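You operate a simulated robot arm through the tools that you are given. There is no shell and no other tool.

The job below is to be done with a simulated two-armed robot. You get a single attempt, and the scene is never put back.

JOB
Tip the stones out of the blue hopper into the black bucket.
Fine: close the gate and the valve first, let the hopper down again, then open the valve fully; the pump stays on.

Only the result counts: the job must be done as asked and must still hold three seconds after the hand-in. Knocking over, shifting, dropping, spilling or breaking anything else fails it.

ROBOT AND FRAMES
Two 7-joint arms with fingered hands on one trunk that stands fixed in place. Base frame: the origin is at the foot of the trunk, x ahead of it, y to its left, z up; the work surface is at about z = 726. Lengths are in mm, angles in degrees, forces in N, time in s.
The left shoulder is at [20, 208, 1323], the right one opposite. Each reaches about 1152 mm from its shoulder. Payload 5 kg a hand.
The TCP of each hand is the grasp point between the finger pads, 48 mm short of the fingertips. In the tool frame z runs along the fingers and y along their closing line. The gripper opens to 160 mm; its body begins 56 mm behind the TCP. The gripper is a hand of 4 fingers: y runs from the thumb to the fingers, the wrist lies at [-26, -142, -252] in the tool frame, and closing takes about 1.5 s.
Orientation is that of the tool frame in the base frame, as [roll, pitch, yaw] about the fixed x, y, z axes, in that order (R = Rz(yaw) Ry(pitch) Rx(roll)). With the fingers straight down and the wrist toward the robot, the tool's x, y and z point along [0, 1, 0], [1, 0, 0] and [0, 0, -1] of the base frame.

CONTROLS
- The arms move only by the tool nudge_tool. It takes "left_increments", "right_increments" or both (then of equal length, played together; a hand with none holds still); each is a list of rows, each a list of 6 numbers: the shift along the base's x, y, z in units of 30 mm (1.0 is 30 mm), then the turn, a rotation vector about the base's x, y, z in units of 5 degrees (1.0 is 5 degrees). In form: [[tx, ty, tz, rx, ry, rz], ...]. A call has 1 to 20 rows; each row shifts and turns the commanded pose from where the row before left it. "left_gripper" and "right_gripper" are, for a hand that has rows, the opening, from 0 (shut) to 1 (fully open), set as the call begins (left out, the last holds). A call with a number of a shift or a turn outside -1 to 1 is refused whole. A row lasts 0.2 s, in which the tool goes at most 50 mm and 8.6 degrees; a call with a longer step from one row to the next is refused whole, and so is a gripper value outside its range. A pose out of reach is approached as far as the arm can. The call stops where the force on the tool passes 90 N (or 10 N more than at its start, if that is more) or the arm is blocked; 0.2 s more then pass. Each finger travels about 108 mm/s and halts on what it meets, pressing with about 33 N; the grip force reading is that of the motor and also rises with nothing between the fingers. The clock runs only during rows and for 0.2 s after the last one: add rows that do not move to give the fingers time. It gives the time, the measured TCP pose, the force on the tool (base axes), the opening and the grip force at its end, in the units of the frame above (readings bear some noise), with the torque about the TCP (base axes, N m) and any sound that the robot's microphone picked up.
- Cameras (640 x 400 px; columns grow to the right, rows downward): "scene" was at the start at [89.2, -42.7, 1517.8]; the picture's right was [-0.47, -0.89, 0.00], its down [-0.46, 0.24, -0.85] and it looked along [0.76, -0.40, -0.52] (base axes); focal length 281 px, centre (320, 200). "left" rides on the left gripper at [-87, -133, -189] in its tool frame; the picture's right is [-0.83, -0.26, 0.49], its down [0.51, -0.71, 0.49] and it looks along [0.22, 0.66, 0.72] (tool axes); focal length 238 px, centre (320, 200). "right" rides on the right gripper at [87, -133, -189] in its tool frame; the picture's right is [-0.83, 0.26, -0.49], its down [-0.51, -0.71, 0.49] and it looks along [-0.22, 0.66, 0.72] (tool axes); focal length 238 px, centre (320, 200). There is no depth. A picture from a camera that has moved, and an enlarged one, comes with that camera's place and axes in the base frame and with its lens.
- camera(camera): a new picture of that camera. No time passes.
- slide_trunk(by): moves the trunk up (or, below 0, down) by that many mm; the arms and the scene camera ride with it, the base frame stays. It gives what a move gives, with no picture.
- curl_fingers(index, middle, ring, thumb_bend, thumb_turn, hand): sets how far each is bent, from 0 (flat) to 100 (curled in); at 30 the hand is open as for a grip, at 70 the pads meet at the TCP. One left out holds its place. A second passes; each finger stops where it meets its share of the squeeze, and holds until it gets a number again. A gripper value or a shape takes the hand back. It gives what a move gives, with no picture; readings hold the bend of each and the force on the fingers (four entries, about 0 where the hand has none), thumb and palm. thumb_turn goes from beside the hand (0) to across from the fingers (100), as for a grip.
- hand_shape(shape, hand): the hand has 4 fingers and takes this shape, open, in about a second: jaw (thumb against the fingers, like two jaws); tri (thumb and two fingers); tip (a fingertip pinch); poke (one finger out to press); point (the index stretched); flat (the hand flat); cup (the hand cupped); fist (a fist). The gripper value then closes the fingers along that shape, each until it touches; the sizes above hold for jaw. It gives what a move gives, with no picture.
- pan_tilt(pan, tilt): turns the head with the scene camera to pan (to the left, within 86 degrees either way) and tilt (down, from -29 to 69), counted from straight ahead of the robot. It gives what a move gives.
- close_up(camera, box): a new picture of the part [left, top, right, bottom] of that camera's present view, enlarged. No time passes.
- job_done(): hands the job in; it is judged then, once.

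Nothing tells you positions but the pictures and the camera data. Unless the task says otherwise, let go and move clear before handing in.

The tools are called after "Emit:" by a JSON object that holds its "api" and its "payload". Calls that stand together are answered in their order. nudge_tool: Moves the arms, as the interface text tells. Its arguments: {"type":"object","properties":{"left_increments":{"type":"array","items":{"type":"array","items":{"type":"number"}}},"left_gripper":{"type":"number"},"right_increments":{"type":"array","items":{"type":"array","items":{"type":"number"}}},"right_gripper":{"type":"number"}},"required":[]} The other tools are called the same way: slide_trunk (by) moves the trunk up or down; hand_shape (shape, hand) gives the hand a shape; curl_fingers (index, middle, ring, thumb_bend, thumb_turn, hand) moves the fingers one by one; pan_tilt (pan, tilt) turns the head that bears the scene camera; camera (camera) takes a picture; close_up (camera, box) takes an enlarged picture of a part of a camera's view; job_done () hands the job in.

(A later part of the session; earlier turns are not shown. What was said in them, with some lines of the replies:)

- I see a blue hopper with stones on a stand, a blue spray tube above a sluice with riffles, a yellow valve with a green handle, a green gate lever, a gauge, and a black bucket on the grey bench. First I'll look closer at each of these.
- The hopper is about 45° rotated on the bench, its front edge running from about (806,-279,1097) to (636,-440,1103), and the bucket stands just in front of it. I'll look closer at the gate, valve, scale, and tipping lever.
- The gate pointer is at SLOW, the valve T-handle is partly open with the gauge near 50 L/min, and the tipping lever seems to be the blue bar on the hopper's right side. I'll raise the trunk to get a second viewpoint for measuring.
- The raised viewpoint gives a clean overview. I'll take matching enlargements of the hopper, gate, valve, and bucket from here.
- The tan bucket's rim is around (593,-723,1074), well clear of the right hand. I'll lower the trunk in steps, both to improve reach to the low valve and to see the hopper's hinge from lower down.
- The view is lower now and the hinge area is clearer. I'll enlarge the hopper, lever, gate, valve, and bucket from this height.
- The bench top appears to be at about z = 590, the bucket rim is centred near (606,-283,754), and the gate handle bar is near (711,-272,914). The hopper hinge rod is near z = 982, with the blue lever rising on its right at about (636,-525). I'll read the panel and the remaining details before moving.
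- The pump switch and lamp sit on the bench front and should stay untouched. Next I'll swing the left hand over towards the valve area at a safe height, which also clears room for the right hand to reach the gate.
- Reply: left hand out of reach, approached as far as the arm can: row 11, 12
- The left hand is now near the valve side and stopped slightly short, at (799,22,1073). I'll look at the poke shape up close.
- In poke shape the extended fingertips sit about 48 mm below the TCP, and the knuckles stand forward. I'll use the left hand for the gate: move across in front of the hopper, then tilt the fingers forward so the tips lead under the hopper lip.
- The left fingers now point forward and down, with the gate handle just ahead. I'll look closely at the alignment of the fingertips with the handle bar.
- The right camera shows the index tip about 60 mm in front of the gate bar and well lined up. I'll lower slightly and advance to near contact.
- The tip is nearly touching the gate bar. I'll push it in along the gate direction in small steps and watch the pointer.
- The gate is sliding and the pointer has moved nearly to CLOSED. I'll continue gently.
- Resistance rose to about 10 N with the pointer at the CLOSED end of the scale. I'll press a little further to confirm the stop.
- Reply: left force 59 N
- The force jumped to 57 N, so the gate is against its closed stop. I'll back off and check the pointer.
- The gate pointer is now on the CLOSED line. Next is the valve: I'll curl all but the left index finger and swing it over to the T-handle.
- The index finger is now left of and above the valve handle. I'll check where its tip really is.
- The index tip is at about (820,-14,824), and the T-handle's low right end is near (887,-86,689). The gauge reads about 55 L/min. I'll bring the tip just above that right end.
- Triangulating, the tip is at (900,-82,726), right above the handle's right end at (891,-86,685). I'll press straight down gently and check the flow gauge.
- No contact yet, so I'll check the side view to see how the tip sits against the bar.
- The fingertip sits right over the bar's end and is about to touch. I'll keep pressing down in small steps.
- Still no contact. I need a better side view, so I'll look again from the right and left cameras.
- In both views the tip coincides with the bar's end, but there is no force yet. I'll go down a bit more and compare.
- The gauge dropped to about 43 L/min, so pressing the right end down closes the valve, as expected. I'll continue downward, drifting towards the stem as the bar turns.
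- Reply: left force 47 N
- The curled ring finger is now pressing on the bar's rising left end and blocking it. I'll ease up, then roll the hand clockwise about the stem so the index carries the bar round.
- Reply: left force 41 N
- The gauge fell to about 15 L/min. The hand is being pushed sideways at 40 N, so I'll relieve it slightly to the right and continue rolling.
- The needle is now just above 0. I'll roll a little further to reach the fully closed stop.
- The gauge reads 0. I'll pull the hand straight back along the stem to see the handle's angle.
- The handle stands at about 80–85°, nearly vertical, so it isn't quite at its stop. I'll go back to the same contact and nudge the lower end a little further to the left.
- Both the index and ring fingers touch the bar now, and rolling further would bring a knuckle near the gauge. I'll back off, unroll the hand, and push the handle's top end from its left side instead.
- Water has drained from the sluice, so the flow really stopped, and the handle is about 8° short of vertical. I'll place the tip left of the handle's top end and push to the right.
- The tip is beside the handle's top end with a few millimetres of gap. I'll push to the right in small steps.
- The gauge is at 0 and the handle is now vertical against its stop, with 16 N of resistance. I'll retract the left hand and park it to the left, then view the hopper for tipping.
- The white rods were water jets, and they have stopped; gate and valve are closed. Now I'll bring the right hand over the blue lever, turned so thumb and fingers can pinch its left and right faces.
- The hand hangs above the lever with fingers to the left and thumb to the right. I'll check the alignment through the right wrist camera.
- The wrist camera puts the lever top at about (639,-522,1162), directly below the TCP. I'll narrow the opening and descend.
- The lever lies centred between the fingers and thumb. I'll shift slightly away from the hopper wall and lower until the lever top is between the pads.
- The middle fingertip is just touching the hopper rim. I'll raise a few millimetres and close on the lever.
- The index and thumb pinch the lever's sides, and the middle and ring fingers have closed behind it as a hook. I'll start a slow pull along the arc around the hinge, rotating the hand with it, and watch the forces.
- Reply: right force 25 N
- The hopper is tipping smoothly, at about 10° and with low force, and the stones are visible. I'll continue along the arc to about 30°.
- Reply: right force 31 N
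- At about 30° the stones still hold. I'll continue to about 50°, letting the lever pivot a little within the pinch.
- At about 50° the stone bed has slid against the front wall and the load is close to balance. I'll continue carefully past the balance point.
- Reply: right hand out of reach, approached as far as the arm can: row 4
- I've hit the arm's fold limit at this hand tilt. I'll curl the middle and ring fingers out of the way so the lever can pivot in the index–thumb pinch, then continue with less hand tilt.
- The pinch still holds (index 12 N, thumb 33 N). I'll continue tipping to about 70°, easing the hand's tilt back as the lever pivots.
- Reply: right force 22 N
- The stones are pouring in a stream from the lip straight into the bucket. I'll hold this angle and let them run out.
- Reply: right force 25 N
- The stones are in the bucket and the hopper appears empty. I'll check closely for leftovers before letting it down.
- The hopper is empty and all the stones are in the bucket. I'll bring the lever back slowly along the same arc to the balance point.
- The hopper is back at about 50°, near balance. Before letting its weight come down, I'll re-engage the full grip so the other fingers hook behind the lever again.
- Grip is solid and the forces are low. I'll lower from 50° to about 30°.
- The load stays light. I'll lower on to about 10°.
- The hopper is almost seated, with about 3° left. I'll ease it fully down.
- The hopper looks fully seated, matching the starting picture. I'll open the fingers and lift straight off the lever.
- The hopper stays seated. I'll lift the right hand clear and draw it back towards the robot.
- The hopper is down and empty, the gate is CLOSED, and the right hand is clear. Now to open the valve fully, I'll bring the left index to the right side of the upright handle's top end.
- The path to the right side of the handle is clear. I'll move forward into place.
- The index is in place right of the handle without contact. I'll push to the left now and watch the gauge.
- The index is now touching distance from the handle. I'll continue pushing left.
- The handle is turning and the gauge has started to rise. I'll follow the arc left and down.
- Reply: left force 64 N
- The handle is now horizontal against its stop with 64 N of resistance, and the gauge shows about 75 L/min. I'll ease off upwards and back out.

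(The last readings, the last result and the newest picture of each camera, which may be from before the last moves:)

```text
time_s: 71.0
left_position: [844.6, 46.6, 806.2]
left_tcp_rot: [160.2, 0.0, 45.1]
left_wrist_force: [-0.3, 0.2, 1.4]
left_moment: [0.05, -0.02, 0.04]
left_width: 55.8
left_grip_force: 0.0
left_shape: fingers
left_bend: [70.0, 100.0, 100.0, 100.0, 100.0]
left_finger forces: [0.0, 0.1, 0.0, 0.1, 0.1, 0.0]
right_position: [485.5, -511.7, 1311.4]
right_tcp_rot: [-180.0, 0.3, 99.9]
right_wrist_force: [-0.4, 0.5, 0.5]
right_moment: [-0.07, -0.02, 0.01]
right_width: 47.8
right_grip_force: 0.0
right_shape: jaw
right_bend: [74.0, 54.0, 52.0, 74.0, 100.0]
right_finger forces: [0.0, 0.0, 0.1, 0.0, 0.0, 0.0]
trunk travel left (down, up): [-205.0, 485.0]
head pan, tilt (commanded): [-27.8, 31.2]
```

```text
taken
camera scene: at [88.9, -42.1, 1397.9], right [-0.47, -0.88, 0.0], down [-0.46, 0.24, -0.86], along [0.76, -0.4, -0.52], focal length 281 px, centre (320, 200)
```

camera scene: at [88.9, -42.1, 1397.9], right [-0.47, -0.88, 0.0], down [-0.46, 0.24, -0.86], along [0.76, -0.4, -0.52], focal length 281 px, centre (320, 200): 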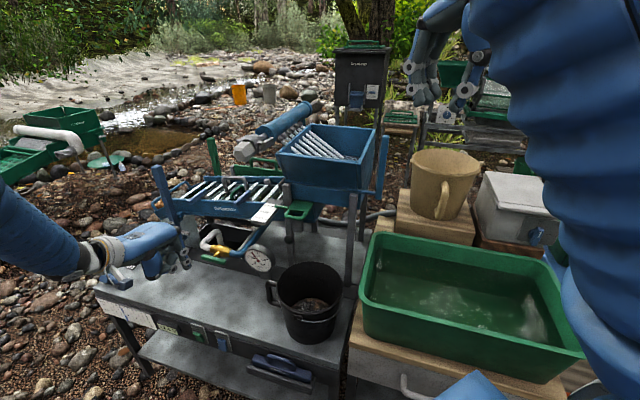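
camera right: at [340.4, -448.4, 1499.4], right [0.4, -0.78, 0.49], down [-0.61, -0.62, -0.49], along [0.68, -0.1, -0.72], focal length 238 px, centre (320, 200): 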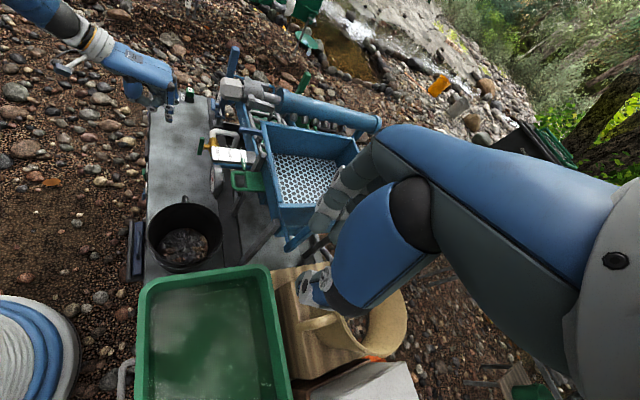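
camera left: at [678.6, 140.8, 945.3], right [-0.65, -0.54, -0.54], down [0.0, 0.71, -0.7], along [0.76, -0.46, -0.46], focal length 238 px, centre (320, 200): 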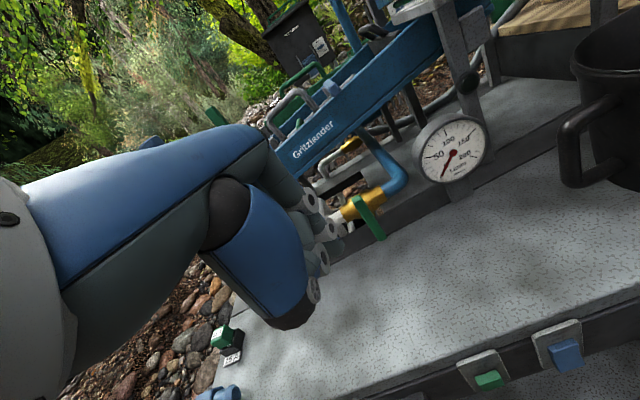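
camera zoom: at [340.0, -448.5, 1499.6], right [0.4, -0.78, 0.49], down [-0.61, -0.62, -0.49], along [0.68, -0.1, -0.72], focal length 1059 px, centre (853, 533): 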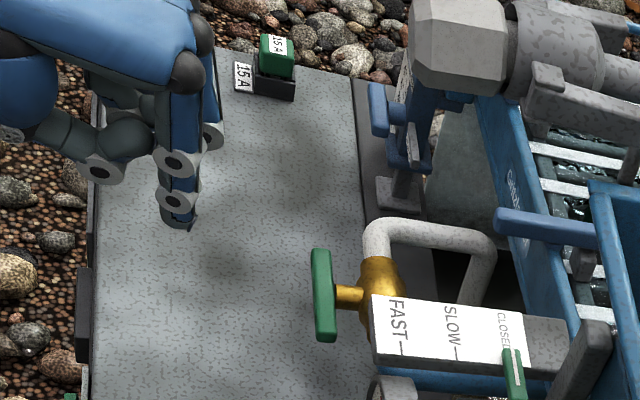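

The handle is level, in line with the pipe at its open stop, and the spray jets are running again. I'll move both hands well clear and verify everything.

Emit:
{"api": "nudge_tool", "payload": {"left_increments": [[-0.5, 0.5, 0.7, 0, 0, 0], [-0.5, 0.5, 0.7, 0, 0, 0], [-0.5, 0.5, 0.7, 0, 0, 0], [-0.4, 0.4, 0.7, 0, 0, 0], [-0.2, 0.2, 0.7, 0, 0, 0], [0, 0, 0.7, 0, 0, 0], [0, 0, 0, 0, 0, 0], [0, 0, 0, 0, 0, 0]]}}

Emit:
{"api": "camera", "payload": {"camera": "scene"}}

Emit:
{"api": "close_up", "payload": {"camera": "scene", "box": [190, 200, 320, 285]}}

Emit:
{"api": "close_up", "payload": {"camera": "scene", "box": [230, 90, 400, 230]}}

Emit:
{"api": "close_up", "payload": {"camera": "scene", "box": [240, 240, 370, 350]}}

Emit:
{"api": "close_up", "payload": {"camera": "scene", "box": [90, 250, 250, 370]}}

```text
time_s: 72.8
left_position: [780.9, 110.8, 931.4]
left_tcp_rot: [160.2, 0.0, 45.0]
left_wrist_force: [0.4, 0.0, 0.5]
left_moment: [0.0, -0.01, 0.0]
left_width: 55.7
left_grip_force: 0.0
left_shape: fingers
left_bend: [70.0, 100.0, 100.0, 100.0, 100.0]
left_finger forces: [0.1, 0.0, 0.0, 0.1, 0.0, 0.0]
right_position: [486.6, -512.4, 1311.6]
right_tcp_rot: [180.0, 0.2, 100.0]
right_wrist_force: [-0.9, 0.7, 0.4]
right_moment: [0.0, -0.07, 0.05]
right_width: 47.7
right_grip_force: 0.1
right_shape: jaw
right_bend: [74.0, 54.0, 52.0, 74.0, 100.0]
right_finger forces: [0.0, 0.0, 0.0, 0.0, 0.0, 0.1]
trunk travel left (down, up): [-205.0, 485.0]
head pan, tilt (commanded): [-27.8, 31.2]
```

```text
taken
camera scene: at [89.0, -42.6, 1397.8], right [-0.47, -0.89, 0.0], down [-0.46, 0.24, -0.86], along [0.76, -0.4, -0.52], focal length 281 px, centre (320, 200)
```

scene: 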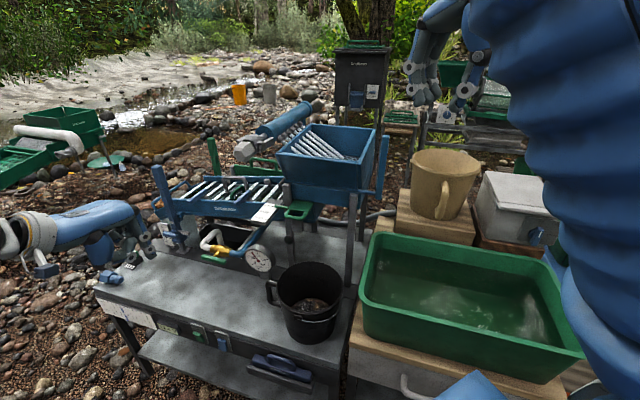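

```text
4.71 times, centred on (255, 242) of scene
camera zoom: at [89.0, -42.6, 1397.8], right [-0.47, -0.89, 0.0], down [-0.46, 0.24, -0.86], along [0.76, -0.4, -0.52], focal length 1321 px, centre (626, 0)
```

zoom: 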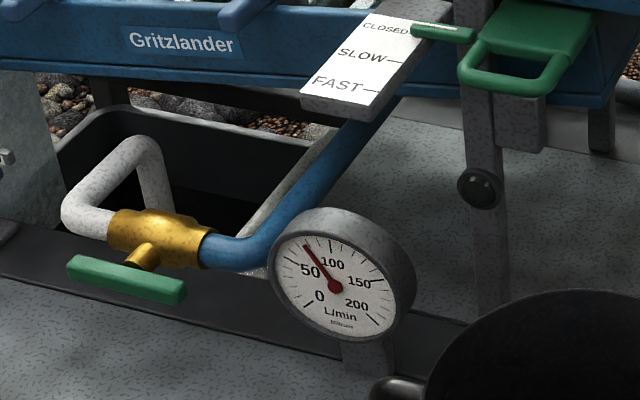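

```text
2.86 times, centred on (315, 160) of scene
camera zoom: at [89.0, -42.6, 1397.8], right [-0.47, -0.89, 0.0], down [-0.46, 0.24, -0.86], along [0.76, -0.4, -0.52], focal length 802 px, centre (334, 314)
```

zoom: 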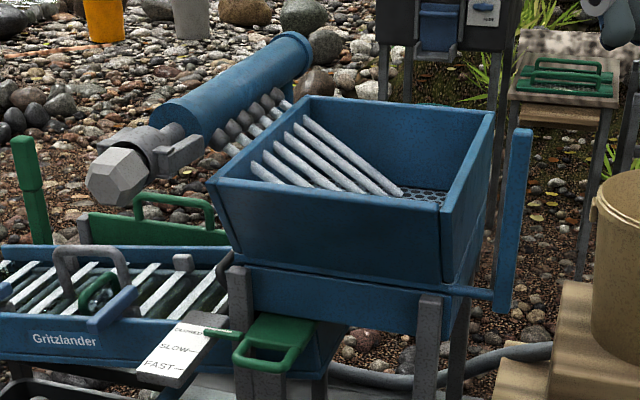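

```text
3.64 times, centred on (305, 295) of scene
camera zoom: at [89.0, -42.6, 1397.8], right [-0.47, -0.89, 0.0], down [-0.46, 0.24, -0.86], along [0.76, -0.4, -0.52], focal length 1021 px, centre (374, -146)
```

zoom: 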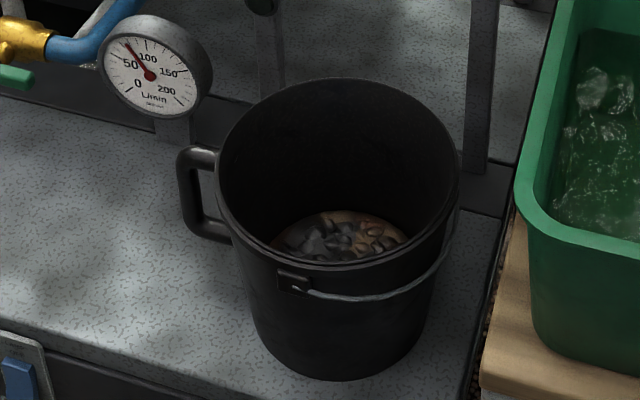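

```text
3.33 times, centred on (170, 310) of scene
camera zoom: at [89.0, -42.6, 1397.8], right [-0.47, -0.89, 0.0], down [-0.46, 0.24, -0.86], along [0.76, -0.4, -0.52], focal length 936 px, centre (820, -167)
```

zoom: 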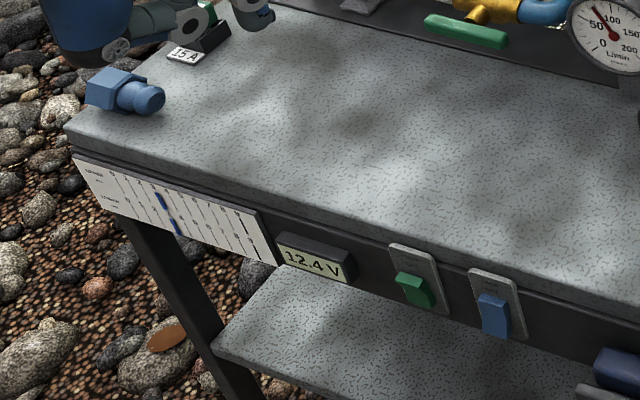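

All checks match the job:
- The stones are in the bucket and the empty hopper is down.
- The gate pointer is on CLOSED.
- The valve handle is at its open stop with a steady flow of about 80 L/min.
- The pump is running, and both hands are clear.

I'm handing the job in.

Emit:
{"api": "job_done", "payload": {}}

```text
The job is handed in.
```

The stones from the blue hopper are in the black bucket, and I've handed the job in. I saw no stones left in the hopper and none outside the bucket.

- **Gate:** I closed it first. It is against its stop, with the pointer on CLOSED.
- **Valve:** I closed it before tipping, and the gauge read 0 with the spray stopped. After the hopper was back down I opened it to its stop. The handle is in line with the pipe and the gauge shows about 80 L/min.
- **Hopper:** I tipped it with the side lever to about 70°, held it until it was empty, then lowered it slowly. It sits where it did at the start.
- **Pump:** I did not touch the switch. It is still on, and the spray is running again.

Both hands are off everything and clear of the bench.
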